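You operate a simulated robot arm through the tools that you are given. There is no shell and no other tool.

Carry out the task below with a simulated robot arm. There is one attempt and no reset: what you move stays moved.

TASK
Shut off the hose loop at both valves and lift it out.
Fine: the pump is locked out, leave it so; close inlet valve and tank valve before the clamp is freed; hose loop into the black tray.

The check looks at the end state, three seconds after you hand in, the way a careful person would. Anything else that was tipped, shoved, dropped, spilled or broken makes it a failure.

THE ROBOT
A 7-joint arm with a two-finger parallel gripper, fixed in place. Base frame: the origin is at the foot of the arm, x ahead of it, y to its left, z up; the work surface is at about z = 0.86. Readings come in m, rad, newtons and seconds.
Its first joint turns from -2.897 to 2.897 rad. Payload 4.4 kg.
Tool frame: the origin (TCP) lies between the finger pads and is the grasp point; the fingertips stand 0.023 m ahead of it; z points along the fingers, y is the line along which they close. The gripper opens to 0.094 m. The fingers are 0.038 m wide and 0.01 m thick; the gripper's body (0.054 by 0.096 m) begins 0.039 m behind the TCP.
Orientation is told as [roll, pitch, yaw] about the base's x, y, z axes, in that order, counted from this pose: with the fingers straight down and closing along the base's y, the tool's x points along the base's -x, its y along +y and its z along -z.

THE INTERFACE
- The arm moves only by the tool jog_arm. Its argument "targets" is a list that holds one entry, the list of rows, each a list of 7 numbers: the turn, a rotation vector about the tool's x, y, z in rad, then the shift along the tool's x, y, z in m, then the opening in per cent of the stroke, from 0 (shut) to 100 (fully open). In form: [[[rx, ry, rz, x, y, z, claw], ...]]. A call has 1 to 20 rows; each row is the pose to reach, as a shift and turn from the pose commanded when the call began, along the tool's axes at that moment. Each row takes 0.2 s and may step no farther than 0.05 m and 0.15 rad from the row before; otherwise, or with a gripper value out of range, the whole call is refused. Where a pose cannot be reached the arm comes as near as it can. A force on the tool above 80 N (or 10 N above the force at the start of the call, whichever is more), or a blocked arm, ends the call early, and 0.2 s more pass. The fingers move at their own pace (about 0.072 m/s each) and stop on an object; they squeeze with about 32 N. The grip force told is the motor's: it shows also when the fingers shut on nothing. Time passes only in rows, and 0.2 s behind the last, so rows that repeat a pose let the fingers close. The reply holds the time, the measured pose of the TCP, the force on the tool along the base axes, the opening and the grip force, in the units named above and with some noise, with the torque about the TCP (base axes, N m) and any sound that the robot's microphone picked up.
- Cameras (640 x 400 px; columns grow to the right, rows downward): "scene" is fixed at [0.4015, 0.4993, 1.4902]; the picture's right is [-0.56, -0.83, 0.00], its down [-0.55, 0.37, -0.75] and it looks along [0.62, -0.42, -0.66] (base axes); focal length 214 px, centre (320, 200). "wrist" rides on the gripper at [0.086, 0.016, -0.074] in the tool frame; the picture's right is [-0.18, 0.98, 0.00], its down [-0.58, -0.11, -0.81] and it looks along [-0.79, -0.15, 0.59] (tool axes); focal length 243 px, centre (320, 200).
- get_image(camera): a new picture of that camera. No time passes.
- locate(camera, pixels): there is no depth. For up to 12 entries [column, row, z] of the newest picture of that camera ("zoom" is the newest enlarged one), the place [x, y] in the base frame at which the ray of that pixel passes the height z, good to about 0.002 m. No time passes.
- close_up(camera, box): a new picture of the part [left, top, right, bottom] of that camera's present view, enlarged. No time passes.
- finish_job(): hands the job in; it is judged then, once.

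Unless the task says otherwise, let go and move clear before handing in.

The tools are called after "Call:" as name(argument=value, ...) on one line, values as JSON. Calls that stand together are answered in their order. jog_arm: Moves the arm, as the interface text tells. Its arguments: {"type":"object","properties":{"targets":{"type":"array","items":{"type":"array","items":{"type":"array","items":{"type":"number"}}}}},"required":["targets"]} The other tools are called the same way: get_image (camera) takes a picture; locate (camera, pixels) gives the place at which the rays of pixels pass given heights; close_up (camera, box) takes an enlarged picture of a part of a camera's view; finish_job () hands the job in.

At the start:

```text
t: 0.0
tcp_pos: [0.7971, -0.0831, 1.1963]
ee_rot: [0.0, -0.001, -0.001]
force: [0.2, 0.5, 0.1]
torque: [0.05, 0.01, 0.0]
finger_gap: 0.094
grasp_force: 0.1
```

scene: 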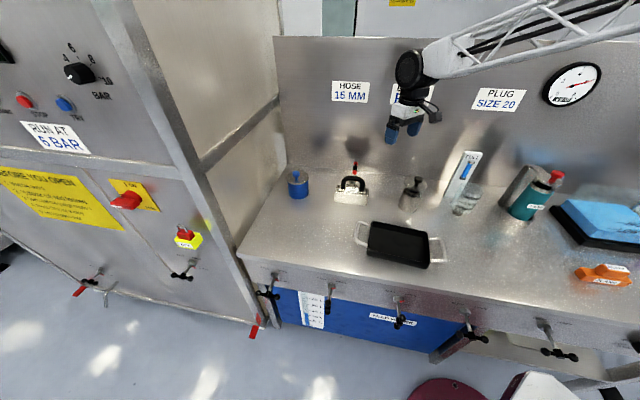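
wrist: 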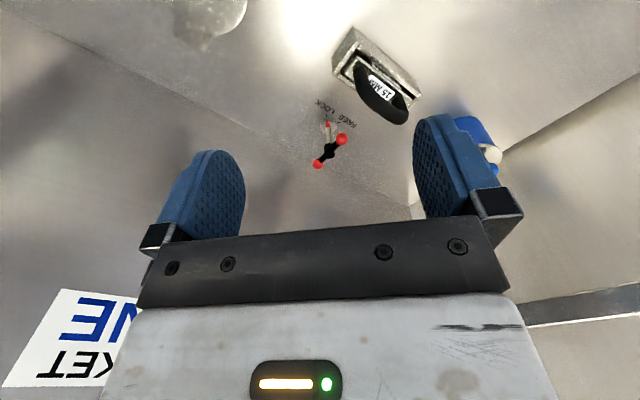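

The first pictures show a bench with a clamp block near (352,190), a black tray near (398,243), and several valves along the lower front. I'll take enlarged pictures to identify the parts before I move.

Call:
close_up(camera="scene", box=[270, 140, 470, 265])

Call:
close_up(camera="scene", box=[0, 140, 260, 340])

Call:
close_up(camera="scene", box=[230, 240, 430, 365])

Call:
close_up(camera="scene", box=[430, 140, 640, 271])

Call:
close_up(camera="wrist", box=[280, 20, 520, 190])

```text
3.20 times, centred on (370, 202) of scene
```

zoom: 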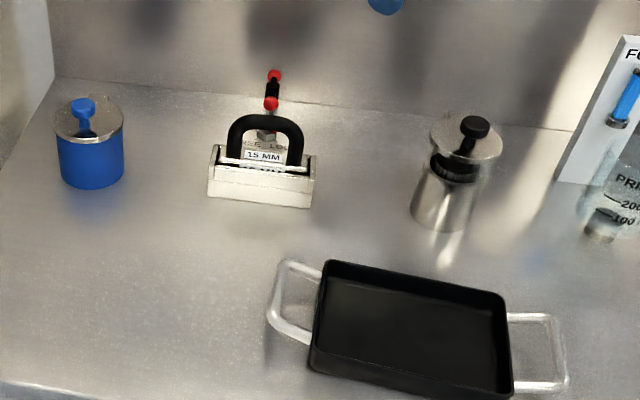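

```text
2.00 times, centred on (130, 240) of scene
```

zoom: 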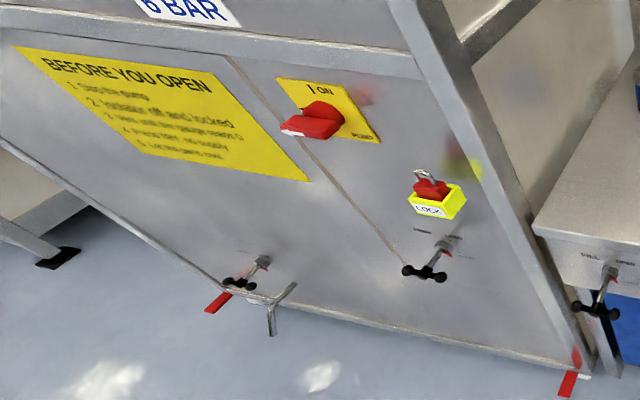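

```text
3.20 times, centred on (330, 302) of scene
```

zoom: 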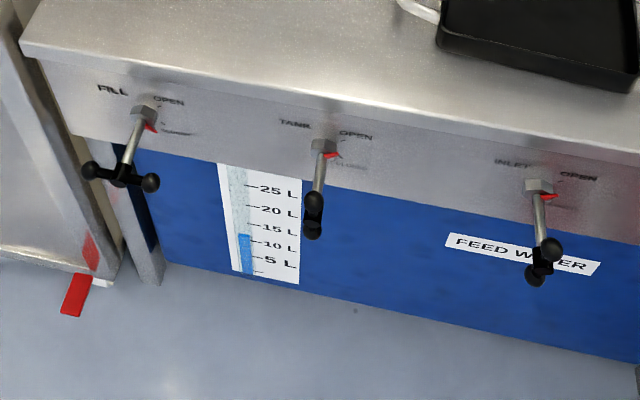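

```text
3.05 times, centred on (535, 206) of scene
```

zoom: 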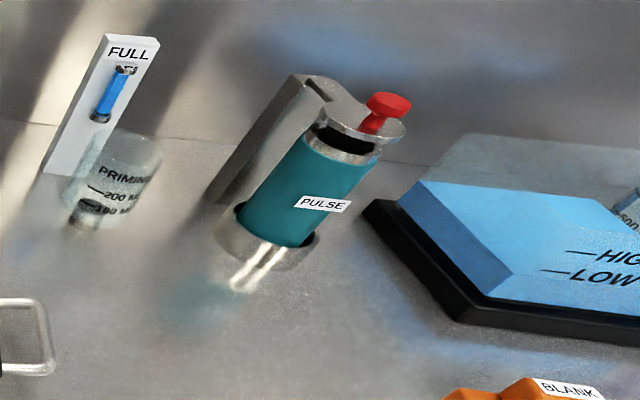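

```text
2.35 times, centred on (400, 105) of wrist
```

zoom: 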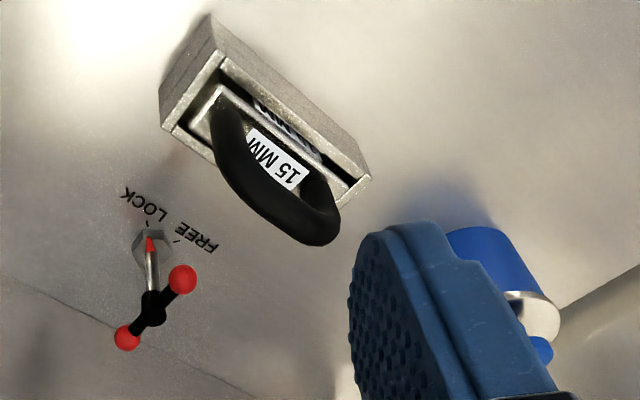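

The black arch tagged "15 MM" sits in a block, with a red-ended clamp T-key (LOCK/FREE) behind it. The front rail carries T-handle valves labelled FILL, TANK, INLET and two more. I'll enlarge each one to read its scale.

Call:
close_up(camera="scene", box=[300, 265, 364, 305])

Call:
close_up(camera="scene", box=[300, 280, 364, 320])

Call:
close_up(camera="scene", box=[370, 285, 434, 335])

Call:
close_up(camera="scene", box=[430, 290, 630, 400])

Call:
close_up(camera="scene", box=[320, 155, 384, 205])

Call:
close_up(camera="scene", box=[80, 160, 220, 250])

Call:
close_up(camera="scene", box=[240, 260, 304, 310])

Call:
close_up(camera="scene", box=[300, 0, 640, 150])

Call:
close_up(camera="scene", box=[150, 240, 220, 290])

```text
10.00 times, centred on (332, 285) of scene
```

zoom: 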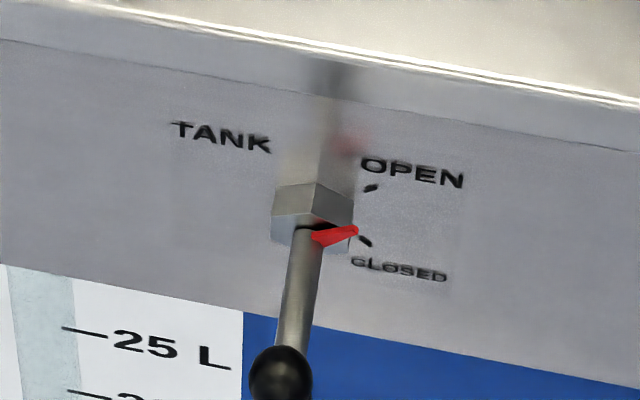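

```text
10.00 times, centred on (332, 300) of scene
```

zoom: 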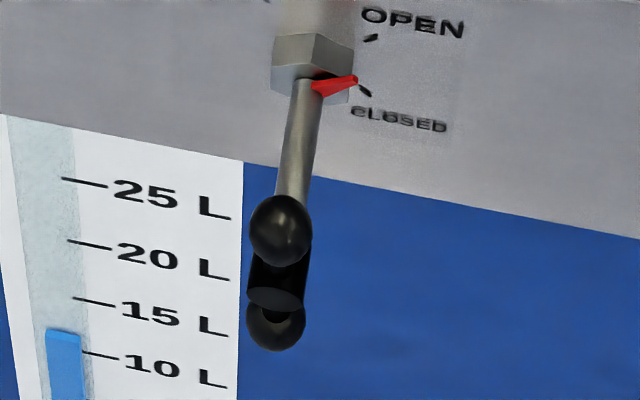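

```text
8.00 times, centred on (402, 310) of scene
```

zoom: 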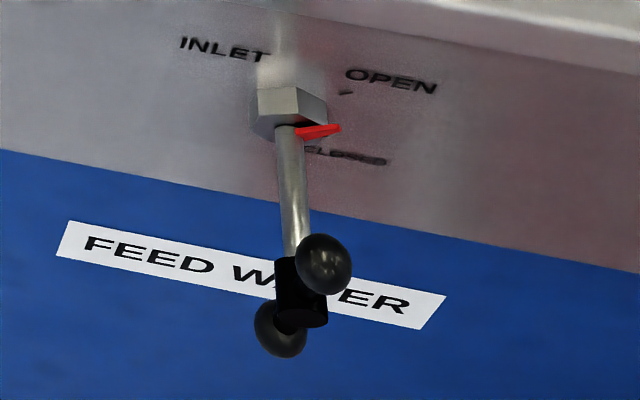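

```text
3.20 times, centred on (530, 345) of scene
```

zoom: 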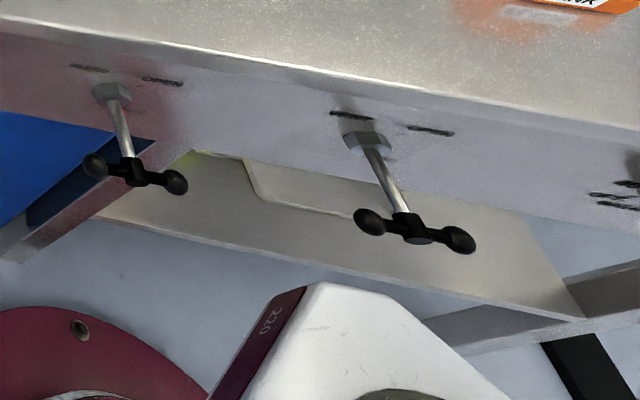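

```text
8.00 times, centred on (352, 180) of scene
```

zoom: 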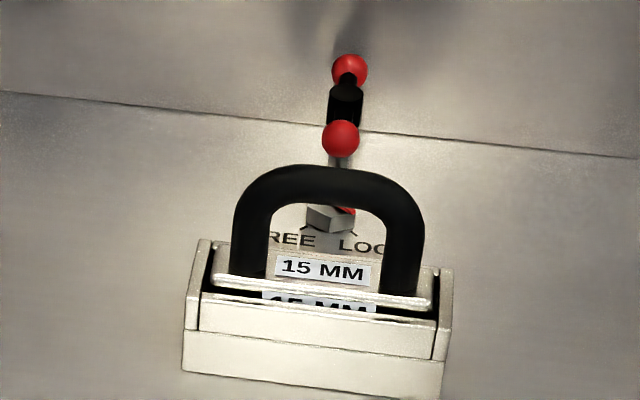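

```text
4.44 times, centred on (150, 205) of scene
```

zoom: 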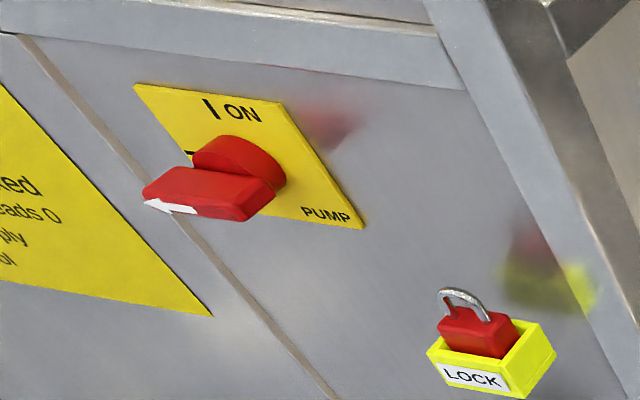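

```text
8.00 times, centred on (272, 285) of scene
```

zoom: 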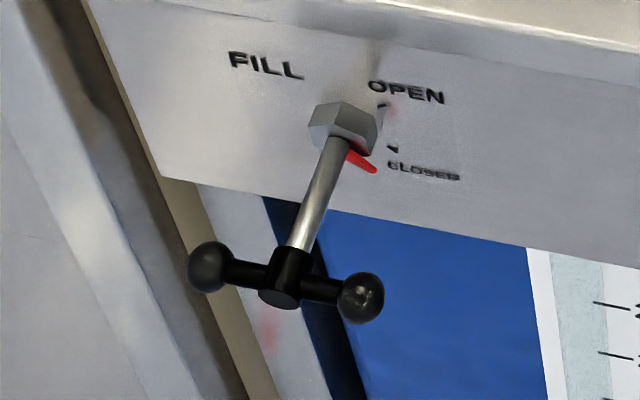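

```text
1.88 times, centred on (470, 75) of scene
```

zoom: 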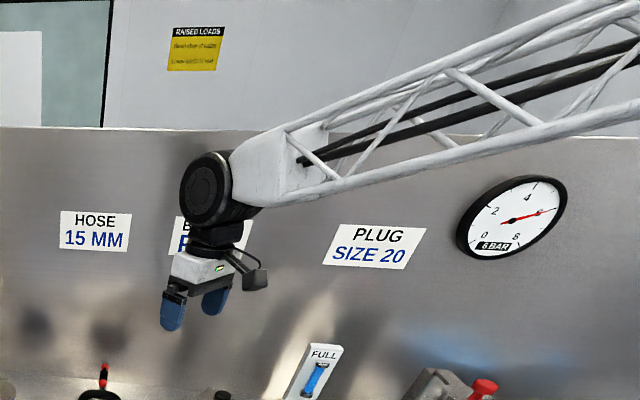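

```text
8.00 times, centred on (185, 265) of scene
```

zoom: 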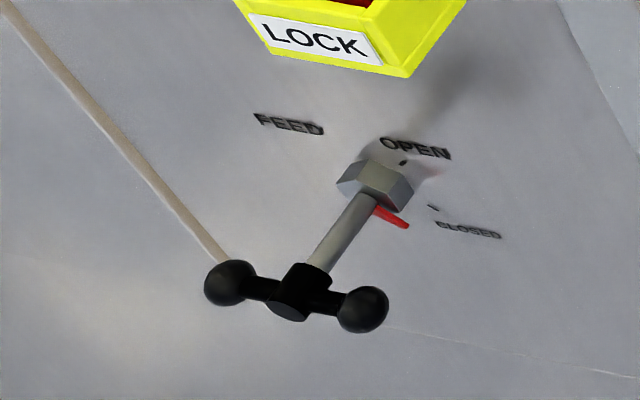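

The TANK and INLET pointers sit near OPEN, while FILL's sits near CLOSED, and the protruding stems add parallax. I'll locate the bench edge, the valves, the clamp key, the block and the tray.

Call:
get_image(camera="scene")

Call:
locate(camera="scene", pixels=[[240, 256, 0.86], [430, 302, 0.86], [600, 345, 0.86], [333, 283, 0.8], [401, 297, 0.8], [327, 309, 0.75], [400, 323, 0.75], [287, 160, 0.86], [352, 205, 0.86], [355, 168, 0.95], [398, 243, 0.87], [425, 187, 0.86]])

Call:
locate(camera="wrist", pixels=[[338, 111, 0.86], [342, 138, 0.95], [319, 163, 0.95], [333, 70, 0.86], [418, 93, 0.86], [360, 30, 0.86], [380, 95, 0.95]])

```text
taken
```

scene: 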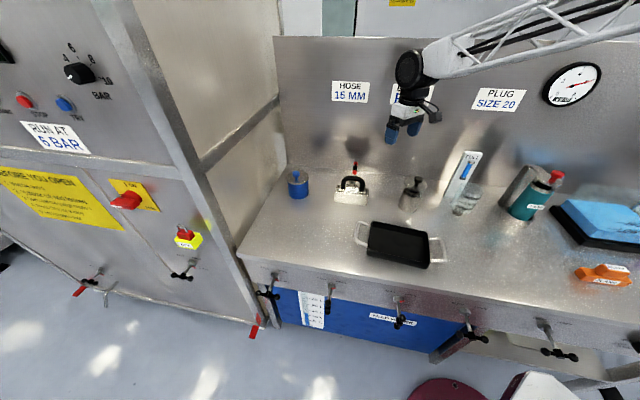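

```text
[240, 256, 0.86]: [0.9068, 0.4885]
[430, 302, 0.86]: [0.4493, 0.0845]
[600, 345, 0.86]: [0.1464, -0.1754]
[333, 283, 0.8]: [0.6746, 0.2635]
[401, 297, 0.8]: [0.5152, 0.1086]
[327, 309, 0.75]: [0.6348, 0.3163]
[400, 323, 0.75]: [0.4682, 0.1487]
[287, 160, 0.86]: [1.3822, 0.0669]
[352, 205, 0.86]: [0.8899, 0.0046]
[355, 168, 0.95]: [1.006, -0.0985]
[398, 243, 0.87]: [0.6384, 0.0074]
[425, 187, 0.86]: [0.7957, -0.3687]
```

```text
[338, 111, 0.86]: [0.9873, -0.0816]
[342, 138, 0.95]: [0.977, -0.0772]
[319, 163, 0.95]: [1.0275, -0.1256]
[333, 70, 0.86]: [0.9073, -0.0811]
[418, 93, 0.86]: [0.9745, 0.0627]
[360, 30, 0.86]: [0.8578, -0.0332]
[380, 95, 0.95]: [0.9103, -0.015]
```

The bench front runs along roughly (0.75, 0.66) and the valve stems point outward along (-0.66, 0.75). I'll read the yellow sign, the pressure gauge and the remaining labels before moving anything.

Call:
close_up(camera="scene", box=[0, 160, 128, 240])

Call:
close_up(camera="scene", box=[530, 50, 620, 115])

Call:
close_up(camera="scene", box=[435, 300, 515, 350])

Call:
close_up(camera="scene", box=[515, 310, 640, 390])

Call:
close_up(camera="scene", box=[0, 30, 128, 160])

Call:
close_up(camera="scene", box=[380, 360, 640, 400])

```text
5.00 times, centred on (64, 200) of scene
```

zoom: 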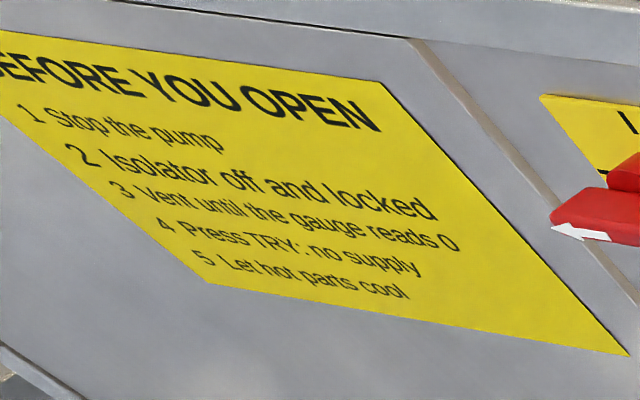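

```text
6.15 times, centred on (575, 82) of scene
```

zoom: 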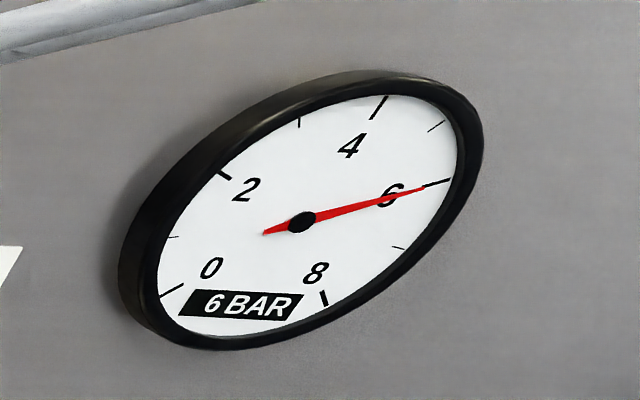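

```text
8.00 times, centred on (475, 325) of scene
```

zoom: 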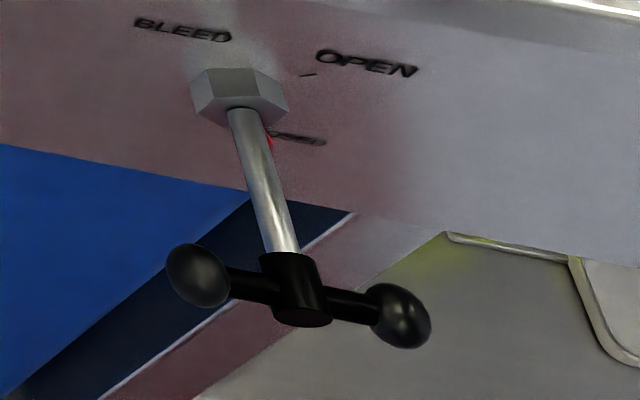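

```text
5.00 times, centred on (578, 350) of scene
```

zoom: 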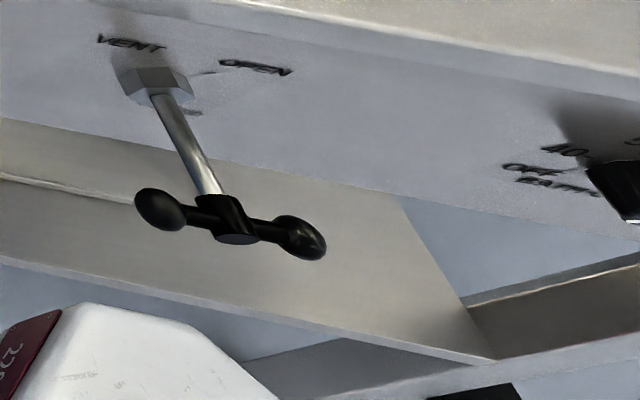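

```text
3.08 times, centred on (64, 95) of scene
```

zoom: 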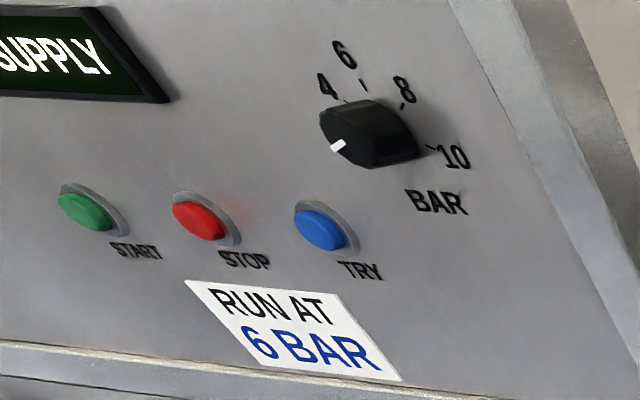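

```text
2.46 times, centred on (510, 380) of scene
```

zoom: 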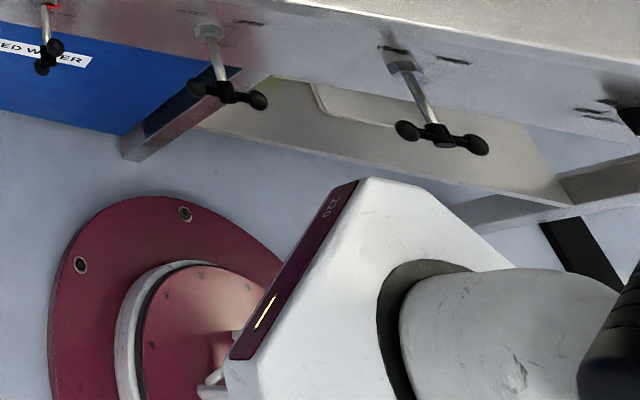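

The gauge near (575,82) reads 6 bar and the sign gives the general procedure. The task says the pump is locked out, so I'll watch the gauge after closing the valves. Next I swing the hand to the free space in front of the bench, yawing to face the valve rail.

Call:
jog_arm(targets=[[[0, 0, 0.071, 0.029, 0.036, 0.004, 100], [0, 0, 0.142, 0.058, 0.072, 0.008, 100], [0, 0, 0.213, 0.087, 0.108, 0.012, 100], [0, 0, 0.284, 0.116, 0.144, 0.015, 100], [0, 0, 0.355, 0.145, 0.18, 0.019, 100], [0, 0, 0.427, 0.174, 0.217, 0.023, 100], [0, 0, 0.498, 0.203, 0.253, 0.027, 100], [0, 0, 0.569, 0.232, 0.289, 0.031, 100], [0, 0, 0.64, 0.26, 0.325, 0.035, 100], [0, 0, 0.711, 0.289, 0.361, 0.038, 100], [0, 0, 0.782, 0.318, 0.397, 0.042, 100], [0, 0, 0.853, 0.347, 0.433, 0.046, 100]]])

Call:
get_image(camera="wrist")

Call:
get_image(camera="scene")

```text
t: 2.6
tcp_pos: [0.4509, 0.3494, 1.1509]
ee_rot: [-0.001, 0.001, -0.852]
force: [0.2, 0.3, 0.9]
torque: [0.0, 0.02, 0.01]
finger_gap: 0.0939
grasp_force: 0.1
```

```text
taken
```

wrist: 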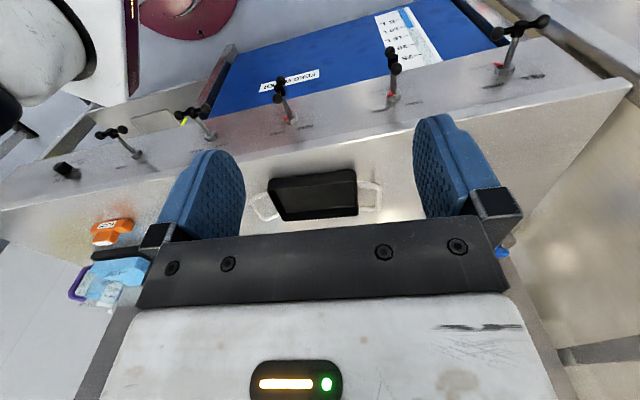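

```text
taken
```

scene: 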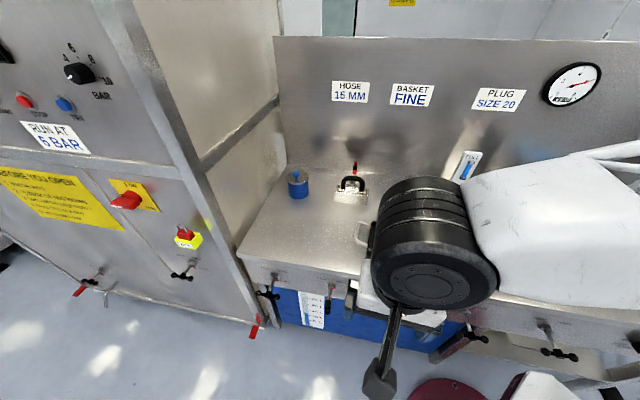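

The wrist view shows the whole rail: INLET near (282,105), TANK near (392,85), FILL near (512,55). I'll enlarge these to read the pointers and locate the handles from this second viewpoint.

Call:
close_up(camera="wrist", box=[240, 60, 336, 130])

Call:
close_up(camera="wrist", box=[350, 30, 446, 110])

Call:
close_up(camera="wrist", box=[460, 5, 560, 85])

Call:
close_up(camera="wrist", box=[80, 100, 230, 170])

Call:
close_up(camera="scene", box=[310, 275, 350, 325])

```text
5.71 times, centred on (288, 95) of wrist
```

zoom: 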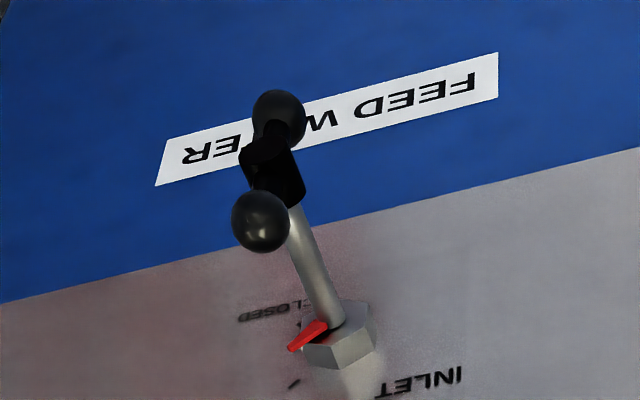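

```text
5.00 times, centred on (398, 70) of wrist
```

zoom: 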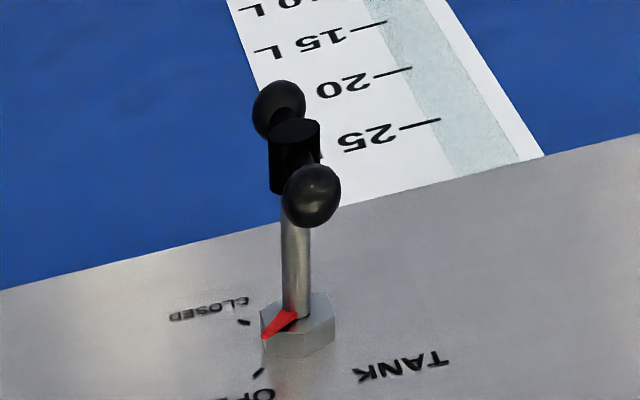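

```text
5.00 times, centred on (510, 45) of wrist
```

zoom: 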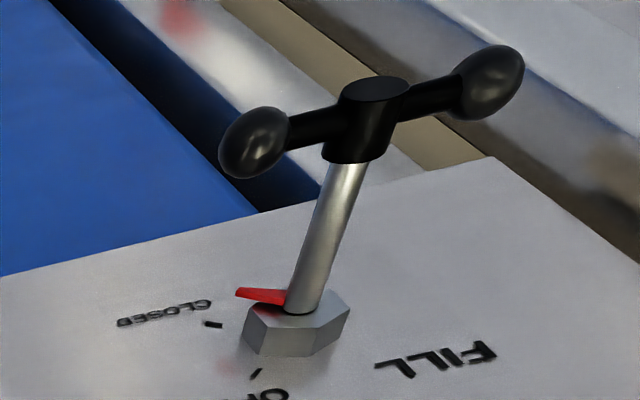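

```text
4.27 times, centred on (155, 135) of wrist
```

zoom: 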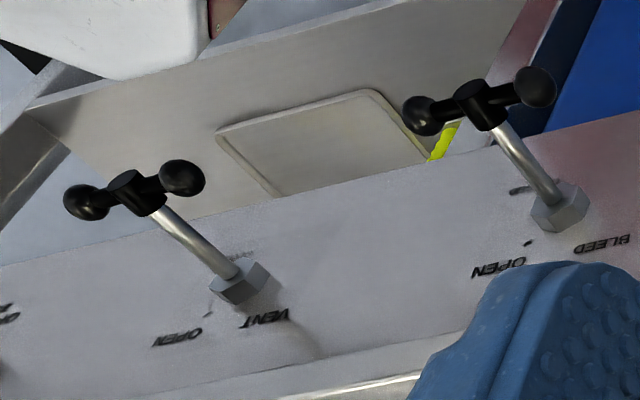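

```text
8.00 times, centred on (330, 300) of scene
```

zoom: 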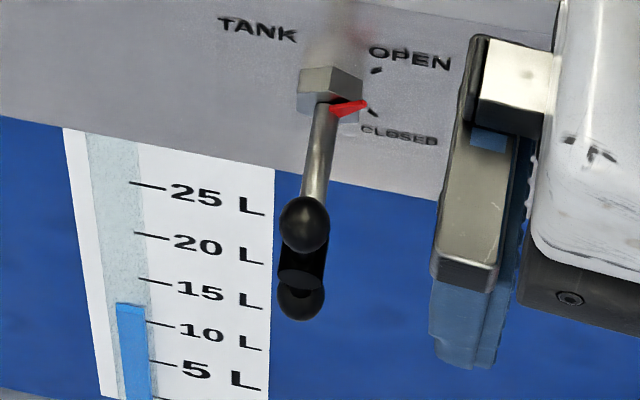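

TANK and INLET stand open with their bars upright, and FILL, BLEED and VENT have horizontal bars. I'll triangulate the handle balls and nuts from both cameras.

Call:
locate(camera="scene", pixels=[[328, 303, 0.8], [328, 303, 0.75], [327.6, 312.1, 0.8], [327.6, 312.1, 0.75], [331.2, 285.6, 0.8], [331.2, 285.6, 0.85]])

Call:
locate(camera="wrist", pixels=[[396.2, 69.2, 0.8], [396.2, 69.2, 0.75], [389.8, 52, 0.8], [389.8, 52, 0.75], [393.6, 96, 0.8], [393.6, 96, 0.85], [283.6, 98.7, 0.8], [283.6, 98.7, 0.75], [286.9, 80.2, 0.8], [286.9, 80.2, 0.75], [291.0, 119.5, 0.8], [291.0, 119.5, 0.85]])

```text
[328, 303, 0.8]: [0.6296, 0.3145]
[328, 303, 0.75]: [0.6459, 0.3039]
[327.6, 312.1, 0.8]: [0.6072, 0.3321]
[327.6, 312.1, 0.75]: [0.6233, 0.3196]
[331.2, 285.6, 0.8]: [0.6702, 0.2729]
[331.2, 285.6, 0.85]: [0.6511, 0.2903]
```

```text
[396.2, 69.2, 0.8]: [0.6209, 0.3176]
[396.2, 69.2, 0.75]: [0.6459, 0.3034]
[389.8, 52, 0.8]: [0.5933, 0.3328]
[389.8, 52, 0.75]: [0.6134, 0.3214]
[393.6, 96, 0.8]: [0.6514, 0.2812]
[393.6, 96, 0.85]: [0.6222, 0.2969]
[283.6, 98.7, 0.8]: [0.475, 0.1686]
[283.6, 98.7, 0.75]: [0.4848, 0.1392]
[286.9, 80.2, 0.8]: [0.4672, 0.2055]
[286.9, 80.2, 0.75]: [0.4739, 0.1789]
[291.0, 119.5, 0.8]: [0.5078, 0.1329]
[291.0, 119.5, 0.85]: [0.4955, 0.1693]
```

The two rays agree on a TANK handle hub near (0.646, 0.3035, 0.713), with the bar running vertically about ±0.037 and the stem pointing outward. I'll tip the hand to horizontal, facing the rail, at a standoff in front of and above TANK.

Call:
jog_arm(targets=[[[0, -0.143, 0, -0.001, 0.011, 0.018, 100], [0, -0.286, 0, -0.002, 0.021, 0.036, 100], [0, -0.428, 0, -0.003, 0.032, 0.055, 100], [0, -0.571, 0, -0.005, 0.042, 0.073, 100], [0, -0.714, 0, -0.006, 0.053, 0.091, 100], [0, -0.857, 0, -0.007, 0.064, 0.109, 100], [0, -1.0, 0, -0.008, 0.074, 0.127, 100], [0, -1.143, 0, -0.009, 0.085, 0.145, 100], [0, -1.285, 0, -0.01, 0.095, 0.164, 100], [0, -1.428, 0, -0.011, 0.106, 0.182, 100], [0, -1.571, 0, -0.012, 0.117, 0.2, 100]]])

Call:
get_image(camera="wrist")

Call:
get_image(camera="scene")

```text
t: 5.0
tcp_pos: [0.5467, 0.4173, 0.95]
ee_rot: [2.675, -1.568, 2.757]
force: [1.1, 0.1, 0.7]
torque: [0.01, 0.0, -0.03]
finger_gap: 0.0941
grasp_force: 0.0
```

```text
taken
```

wrist: 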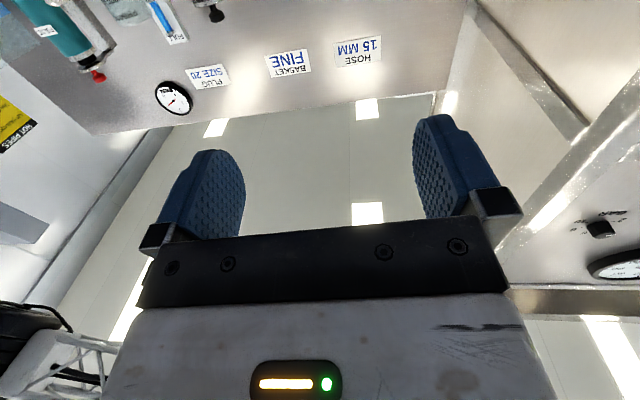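

```text
taken
```

scene: 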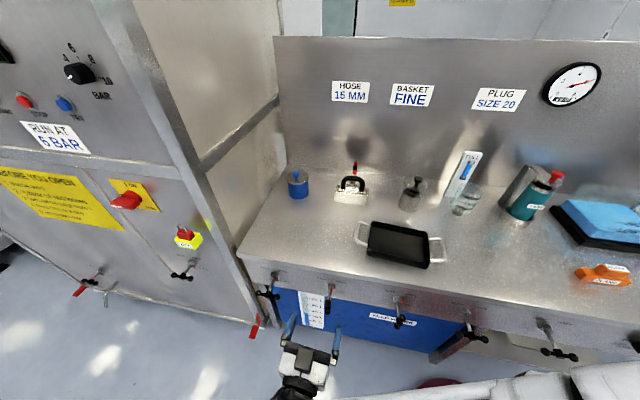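

The hand now points squarely at the rail with nothing in the way. I'll lower it to handle height at a 0.15 m standoff and check the alignment.

Call:
jog_arm(targets=[[[0, 0, 0, 0.047, 0, 0, 100], [0, 0, 0, 0.095, 0, 0, 100], [0, 0, 0, 0.142, 0, 0, 100], [0, 0, 0, 0.19, 0, 0, 100], [0, 0, 0, 0.237, 0, 0, 100]]])

Call:
get_image(camera="wrist")

Call:
close_up(camera="scene", box=[260, 270, 420, 370])

```text
t: 6.2
tcp_pos: [0.5463, 0.4189, 0.7159]
ee_rot: [1.975, -1.571, -2.827]
force: [-0.3, 0.5, -0.3]
torque: [0.0, 0.02, -0.01]
finger_gap: 0.094
grasp_force: 0.0
```

```text
taken
```

wrist: 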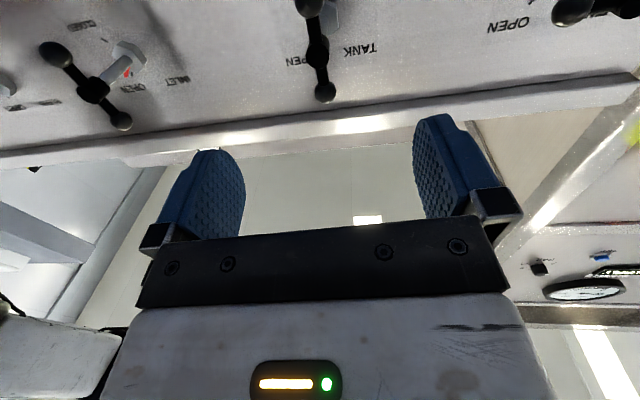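

```text
4.00 times, centred on (340, 320) of scene
```

zoom: 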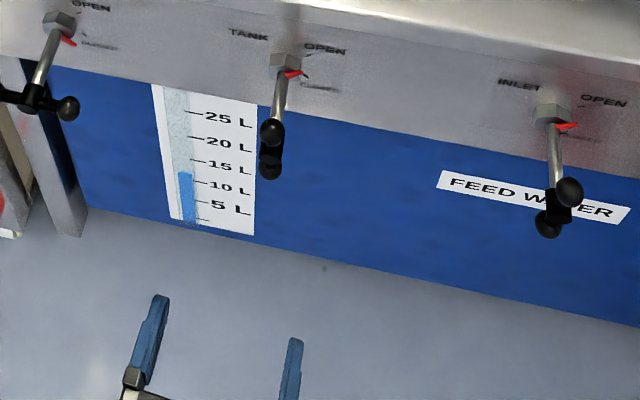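

The wrist view from below now shows the TANK handle with its upper ball near (325,92), hub near (317,50) and lower ball near (308,5). I'll refine the position by intersecting these rays with the scene rays.

Call:
close_up(camera="wrist", box=[240, 0, 400, 100])

Call:
locate(camera="wrist", pixels=[[325, 92, 0.74], [325, 92, 0.75], [325, 92, 0.76], [317, 50, 0.7], [317, 50, 0.713], [317, 50, 0.725], [308, 6, 0.67], [308, 6, 0.68], [328, 13, 0.7], [328, 13, 0.715]])

Call:
locate(camera="scene", pixels=[[327.8, 303.2, 0.74], [327.8, 303.2, 0.75], [327.8, 303.2, 0.76], [327.5, 312.3, 0.67], [327.5, 312.3, 0.68], [331, 285, 0.715], [331, 285, 0.7]])

```text
4.00 times, centred on (320, 50) of wrist
```

zoom: 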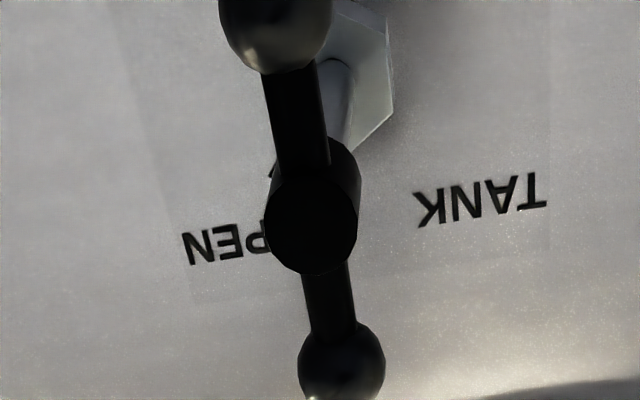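

```text
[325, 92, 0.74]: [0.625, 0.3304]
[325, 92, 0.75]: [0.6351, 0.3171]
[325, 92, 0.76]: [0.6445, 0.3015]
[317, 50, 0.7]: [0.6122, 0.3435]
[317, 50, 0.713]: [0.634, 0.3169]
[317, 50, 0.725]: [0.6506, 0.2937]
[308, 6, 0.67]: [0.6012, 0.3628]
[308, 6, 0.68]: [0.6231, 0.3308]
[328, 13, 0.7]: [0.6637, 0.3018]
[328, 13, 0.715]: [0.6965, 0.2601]
```

```text
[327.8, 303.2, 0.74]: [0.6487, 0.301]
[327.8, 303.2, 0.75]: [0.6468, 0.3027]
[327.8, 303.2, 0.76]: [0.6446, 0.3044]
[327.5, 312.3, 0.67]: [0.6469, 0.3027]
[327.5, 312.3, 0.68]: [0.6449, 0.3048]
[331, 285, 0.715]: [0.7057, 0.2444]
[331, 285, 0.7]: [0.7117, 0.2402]
```

The rays meet at a TANK hub near (0.644, 0.304, 0.722) with the bar vertical at ±0.036. My edge pixels were picked low, so I'll re-measure the bench edge direction and the INLET handle before approaching.

Call:
close_up(camera="scene", box=[230, 240, 390, 340])

Call:
close_up(camera="scene", box=[360, 260, 520, 360])

Call:
locate(camera="scene", pixels=[[402.4, 318.1, 0.7595], [397.1, 326, 0.6885], [398.3, 298, 0.722], [272, 278, 0.722], [331, 285, 0.722], [470, 312, 0.722], [281, 38, 1.15], [640, 45, 1.15]])

```text
4.00 times, centred on (310, 290) of scene
```

zoom: 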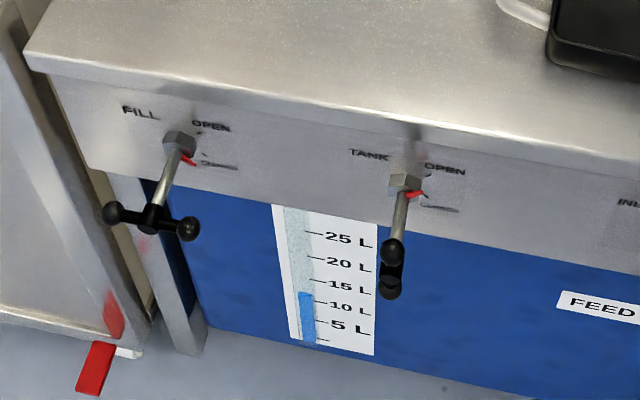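

```text
4.00 times, centred on (440, 310) of scene
```

zoom: 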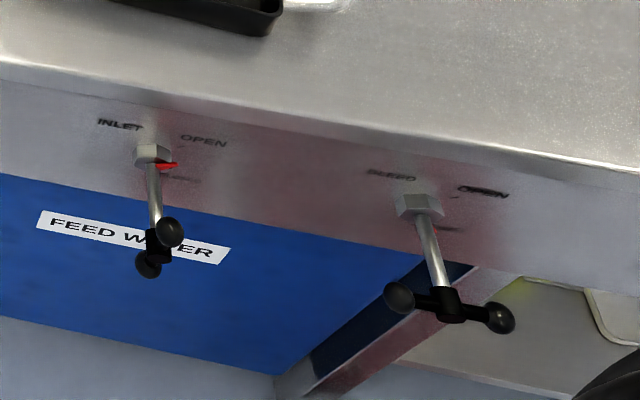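

```text
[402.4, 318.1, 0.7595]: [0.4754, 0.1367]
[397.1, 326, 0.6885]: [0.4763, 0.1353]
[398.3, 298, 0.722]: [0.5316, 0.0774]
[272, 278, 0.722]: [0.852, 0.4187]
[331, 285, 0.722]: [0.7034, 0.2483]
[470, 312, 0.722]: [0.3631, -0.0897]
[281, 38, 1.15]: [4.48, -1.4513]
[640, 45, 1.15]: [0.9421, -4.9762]
```

The nut and hub positions put the rail at 45°, with nuts spaced along (0.707, 0.707), so I'm 0.068 rad off in yaw. I'll correct the yaw and line up on the TANK axis at a 0.12 m standoff.

Call:
jog_arm(targets=[[[-0.034, 0, 0, -0.0044, -0.0045, 0.015, 100], [-0.068, 0, 0, -0.0087, -0.0089, 0.0307, 100], [-0.068, 0, 0, -0.0087, -0.0089, 0.0307, 100]]])

Call:
close_up(camera="wrist", box=[240, 0, 400, 100])

Call:
close_up(camera="scene", box=[250, 270, 410, 370])

Call:
get_image(camera="wrist")

```text
t: 7.0
tcp_pos: [0.5606, 0.3885, 0.7243]
ee_rot: [3.041, -1.571, 2.459]
force: [1.1, 0.2, 0.1]
torque: [0.01, -0.01, -0.02]
finger_gap: 0.0938
grasp_force: 0.1
```

```text
4.00 times, centred on (320, 50) of wrist
```

zoom: 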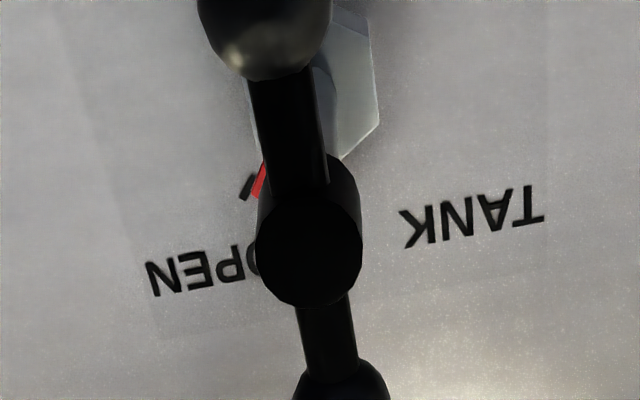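

```text
4.00 times, centred on (330, 320) of scene
```

zoom: 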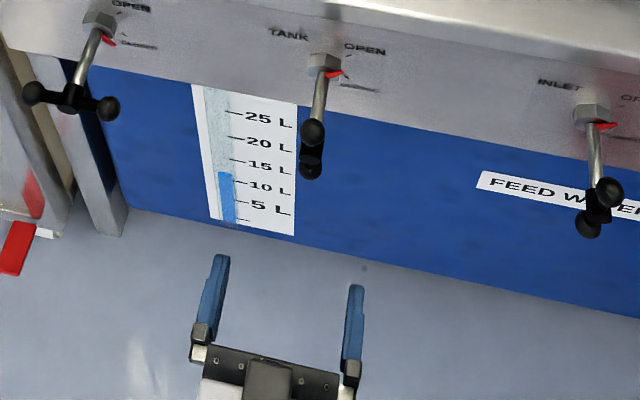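

```text
taken
```

wrist: 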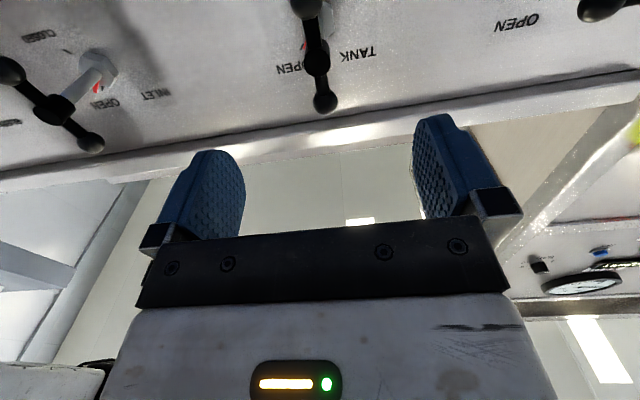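

The hub cap projects at about (317.5,64) and the tool axis is expected at (320,68), so alignment is within about 3 mm. I'll trim that and advance until the fingers straddle the TANK hub, still open.

Call:
jog_arm(targets=[[[0, 0, 0, 0.003, -0.002, 0.03, 100], [0, 0, 0, 0.003, -0.002, 0.06, 100], [0, 0, 0, 0.003, -0.002, 0.09, 100], [0, 0, 0, 0.003, -0.002, 0.115, 100], [0, 0, 0, 0.003, -0.002, 0.115, 100]]])

Call:
get_image(camera="wrist")

Call:
close_up(camera="scene", box=[290, 270, 370, 320])

```text
t: 8.2
tcp_pos: [0.6396, 0.3041, 0.7187]
ee_rot: [-2.973, -1.57, 2.189]
force: [-0.7, 0.2, 0.1]
torque: [-0.01, -0.02, 0.0]
finger_gap: 0.0939
grasp_force: 0.0
```

```text
taken
```

wrist: 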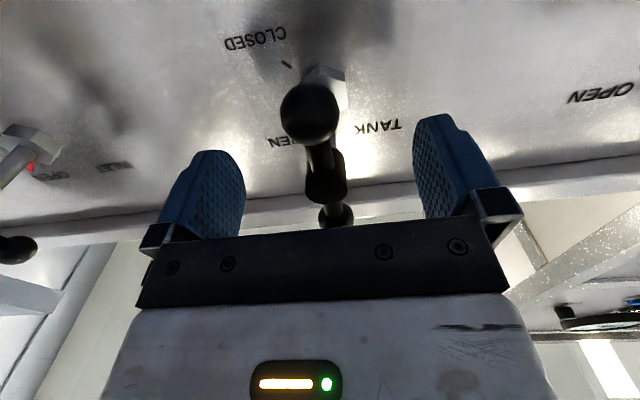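

```text
8.00 times, centred on (330, 295) of scene
```

zoom: 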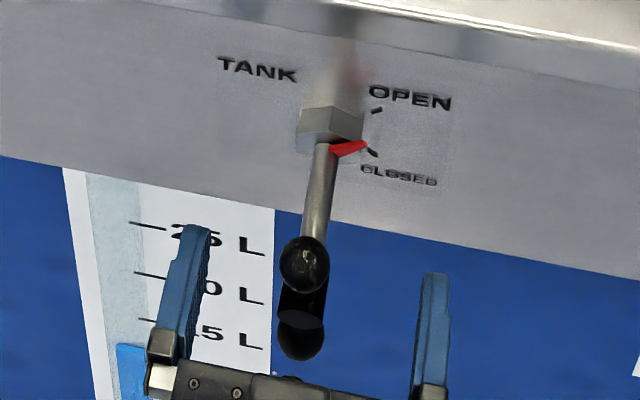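

The fingers straddle the TANK hub centrally, with the hub near (325,178) in the wrist view. I'll close onto it and check the grip.

Call:
jog_arm(targets=[[[0, 0, 0, 0, 0, 0, 0], [0, 0, 0, 0, 0, 0, 0], [0, 0, 0, 0, 0, 0, 0], [0, 0, 0, 0, 0, 0, 0], [0, 0, 0, 0, 0, 0, 0]]])

Call:
get_image(camera="wrist")

Call:
close_up(camera="scene", box=[290, 270, 370, 320])

```text
t: 9.4
tcp_pos: [0.6401, 0.3071, 0.7205]
ee_rot: [1.561, -1.567, -2.343]
force: [56.5, 49.4, -15.9]
torque: [0.92, 0.92, 0.46]
finger_gap: 0.0137
grasp_force: 44.1
```

```text
taken
```

wrist: 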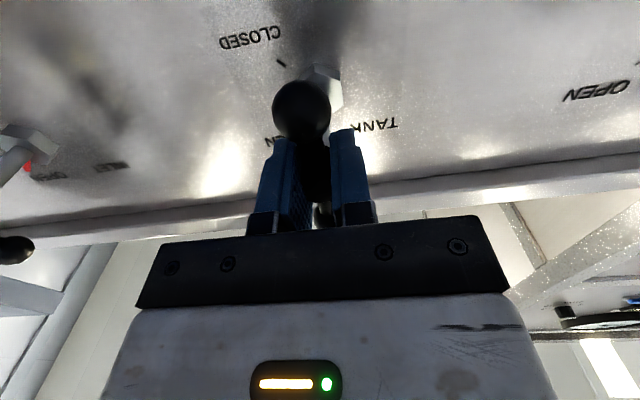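

```text
8.00 times, centred on (330, 295) of scene
```

zoom: 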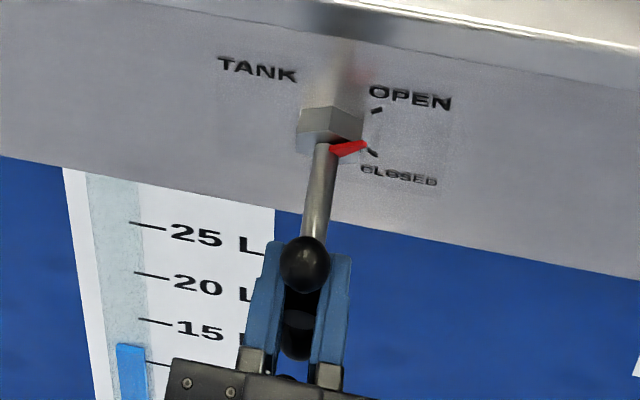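

The grip is on (gap 13.7 mm), but there is about 75 N of side load along +e because the hub sits a few millimetres to +y of my centre. I'll shift the hand along tool +y to relieve it.

Call:
jog_arm(targets=[[[0, 0, 0, 0, 0.002, 0, 0], [0, 0, 0, 0, 0.004, 0, 0], [0, 0, 0, 0, 0.004, 0, 0]]])

```text
t: 10.2
tcp_pos: [0.6402, 0.3069, 0.7201]
ee_rot: [-2.068, -1.568, 1.281]
force: [-11.0, -3.2, 28.3]
torque: [-0.01, -0.45, 0.19]
finger_gap: 0.0139
grasp_force: 45.0
```

The side load is nearly gone. I'll start turning clockwise as seen from the front (tool +z) and check that the pointer moves toward CLOSED.

Call:
jog_arm(targets=[[[0, 0, 0.1, 0, 0, 0, 0], [0, 0, 0.2, 0, 0, 0, 0], [0, 0, 0.3, 0, 0, 0, 0], [0, 0, 0.4, 0, 0, 0, 0], [0, 0, 0.5, 0, 0, 0, 0]]])

Call:
close_up(camera="scene", box=[290, 270, 370, 320])

```text
t: 11.4
tcp_pos: [0.6412, 0.3074, 0.7178]
ee_rot: [1.551, -1.151, -2.342]
force: [-3.2, -2.3, -0.1]
torque: [-0.09, -0.12, 0.62]
finger_gap: 0.0139
grasp_force: 44.5
out of reach, approached as far as the arm can: row 5
stopped in row 5: the force on the tool passed its limit at 97 N (the readings are from after the stop); the commanded pose is now the measured one
```

```text
8.00 times, centred on (330, 295) of scene
```

zoom: 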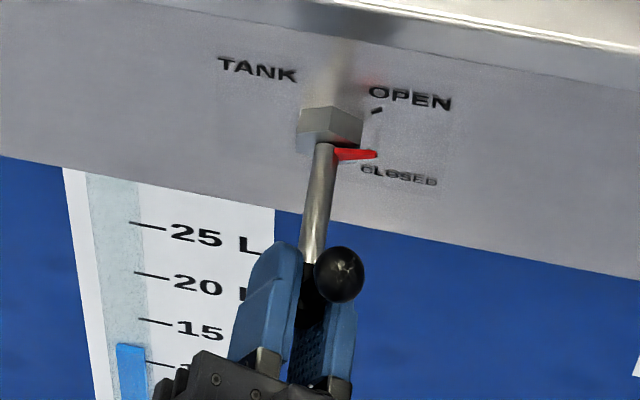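

The pointer moved toward CLOSED by about 0.42 rad, then the arm hit a wrist limit. I'll open, back straight off, and re-grip with the hand turned half a turn the other way, since the jaws are symmetrical.

Call:
jog_arm(targets=[[[0, 0, 0, 0, 0, 0, 100], [0, 0, 0, 0, 0, 0, 100], [0, 0, 0, 0, 0, 0, 100], [0, 0, 0, 0, 0, 0, 100], [0, 0, 0, 0, 0, -0.04, 100], [0, 0, 0, 0, 0, -0.08, 100], [0, 0, 0, 0, 0, -0.11, 100], [0, 0, 0, 0, 0, -0.11, 100]]])

Call:
close_up(camera="scene", box=[290, 270, 370, 320])

```text
t: 13.2
tcp_pos: [0.5633, 0.3882, 0.7175]
ee_rot: [1.549, -1.154, -2.343]
force: [0.9, -0.3, 0.1]
torque: [0.01, -0.01, -0.02]
finger_gap: 0.0939
grasp_force: 0.0
```

```text
8.00 times, centred on (330, 295) of scene
```

zoom: 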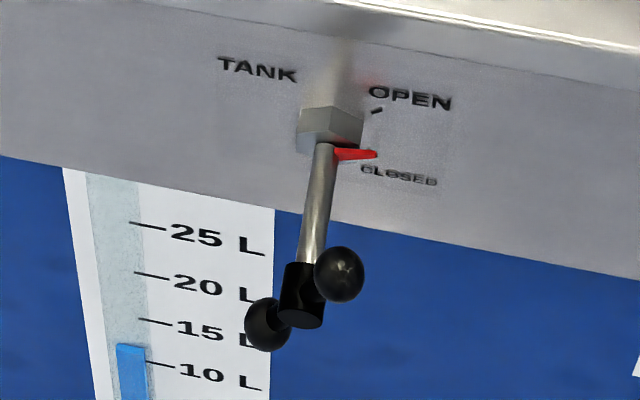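

The valve stayed where I left it, part-way to CLOSED, and the hand is clear. I'll rotate the hand back by half a turn.

Call:
jog_arm(targets=[[[0, 0, -0.143, 0, 0, 0, 100], [0, 0, -0.286, 0, 0, 0, 100], [0, 0, -0.428, 0, 0, 0, 100], [0, 0, -0.571, 0, 0, 0, 100], [0, 0, -0.714, 0, 0, 0, 100], [0, 0, -0.857, 0, 0, 0, 100], [0, 0, -1.0, 0, 0, 0, 100], [0, 0, -1.143, 0, 0, 0, 100], [0, 0, -1.285, 0, 0, 0, 100], [0, 0, -1.428, 0, 0, 0, 100], [0, 0, -1.571, 0, 0, 0, 100]]])

Call:
jog_arm(targets=[[[0, 0, -0.143, 0, 0, 0, 100], [0, 0, -0.286, 0, 0, 0, 100], [0, 0, -0.428, 0, 0, 0, 100], [0, 0, -0.571, 0, 0, 0, 100], [0, 0, -0.714, 0, 0, 0, 100], [0, 0, -0.857, 0, 0, 0, 100], [0, 0, -1.0, 0, 0, 0, 100], [0, 0, -1.143, 0, 0, 0, 100], [0, 0, -1.285, 0, 0, 0, 100], [0, 0, -1.428, 0, 0, 0, 100], [0, 0, -1.571, 0, 0, 0, 100]]])

Call:
get_image(camera="wrist")

Call:
get_image(camera="scene")

```text
t: 15.6
tcp_pos: [0.5639, 0.3864, 0.718]
ee_rot: [-1.562, -0.417, 0.776]
force: [-0.6, 0.3, 0.7]
torque: [0.01, -0.03, -0.01]
finger_gap: 0.0937
grasp_force: 0.0
```

```text
t: 18.0
tcp_pos: [0.5648, 0.3864, 0.7164]
ee_rot: [-1.552, 1.154, 0.798]
force: [0.0, -0.3, 0.1]
torque: [0.0, 0.04, -0.04]
finger_gap: 0.0941
grasp_force: 0.0
```

```text
taken
```

wrist: 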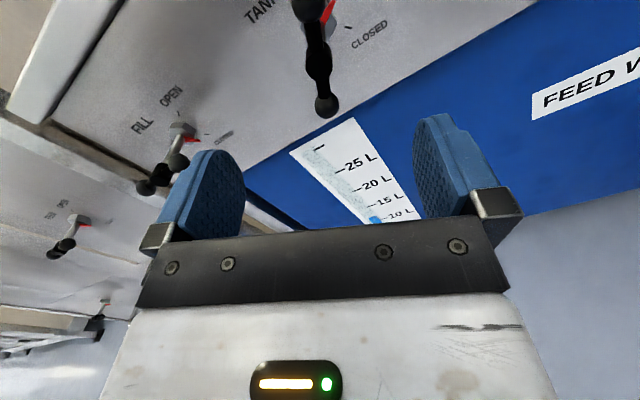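

```text
taken
```

scene: 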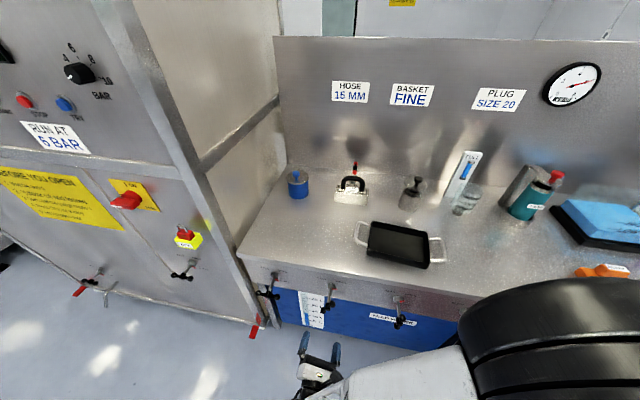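

The half turn worked, and the wrist camera now looks down on the TANK handle near (318,55). I'll check centring before advancing.

Call:
close_up(camera="wrist", box=[240, 10, 400, 110])

Call:
close_up(camera="scene", box=[280, 280, 380, 380])

```text
4.00 times, centred on (320, 60) of wrist
```

zoom: 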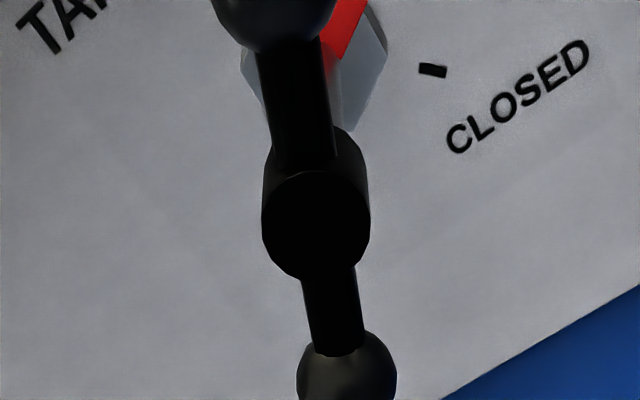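

```text
4.00 times, centred on (330, 330) of scene
```

zoom: 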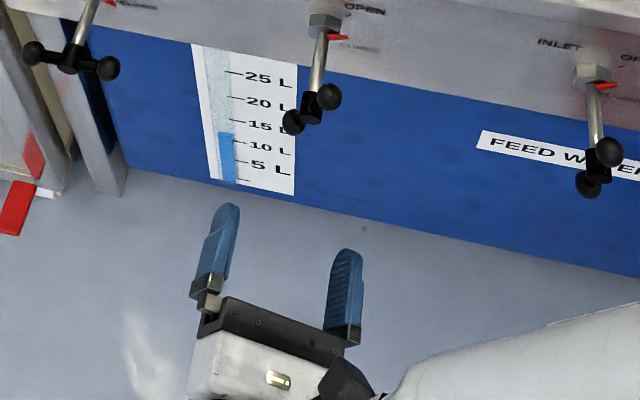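

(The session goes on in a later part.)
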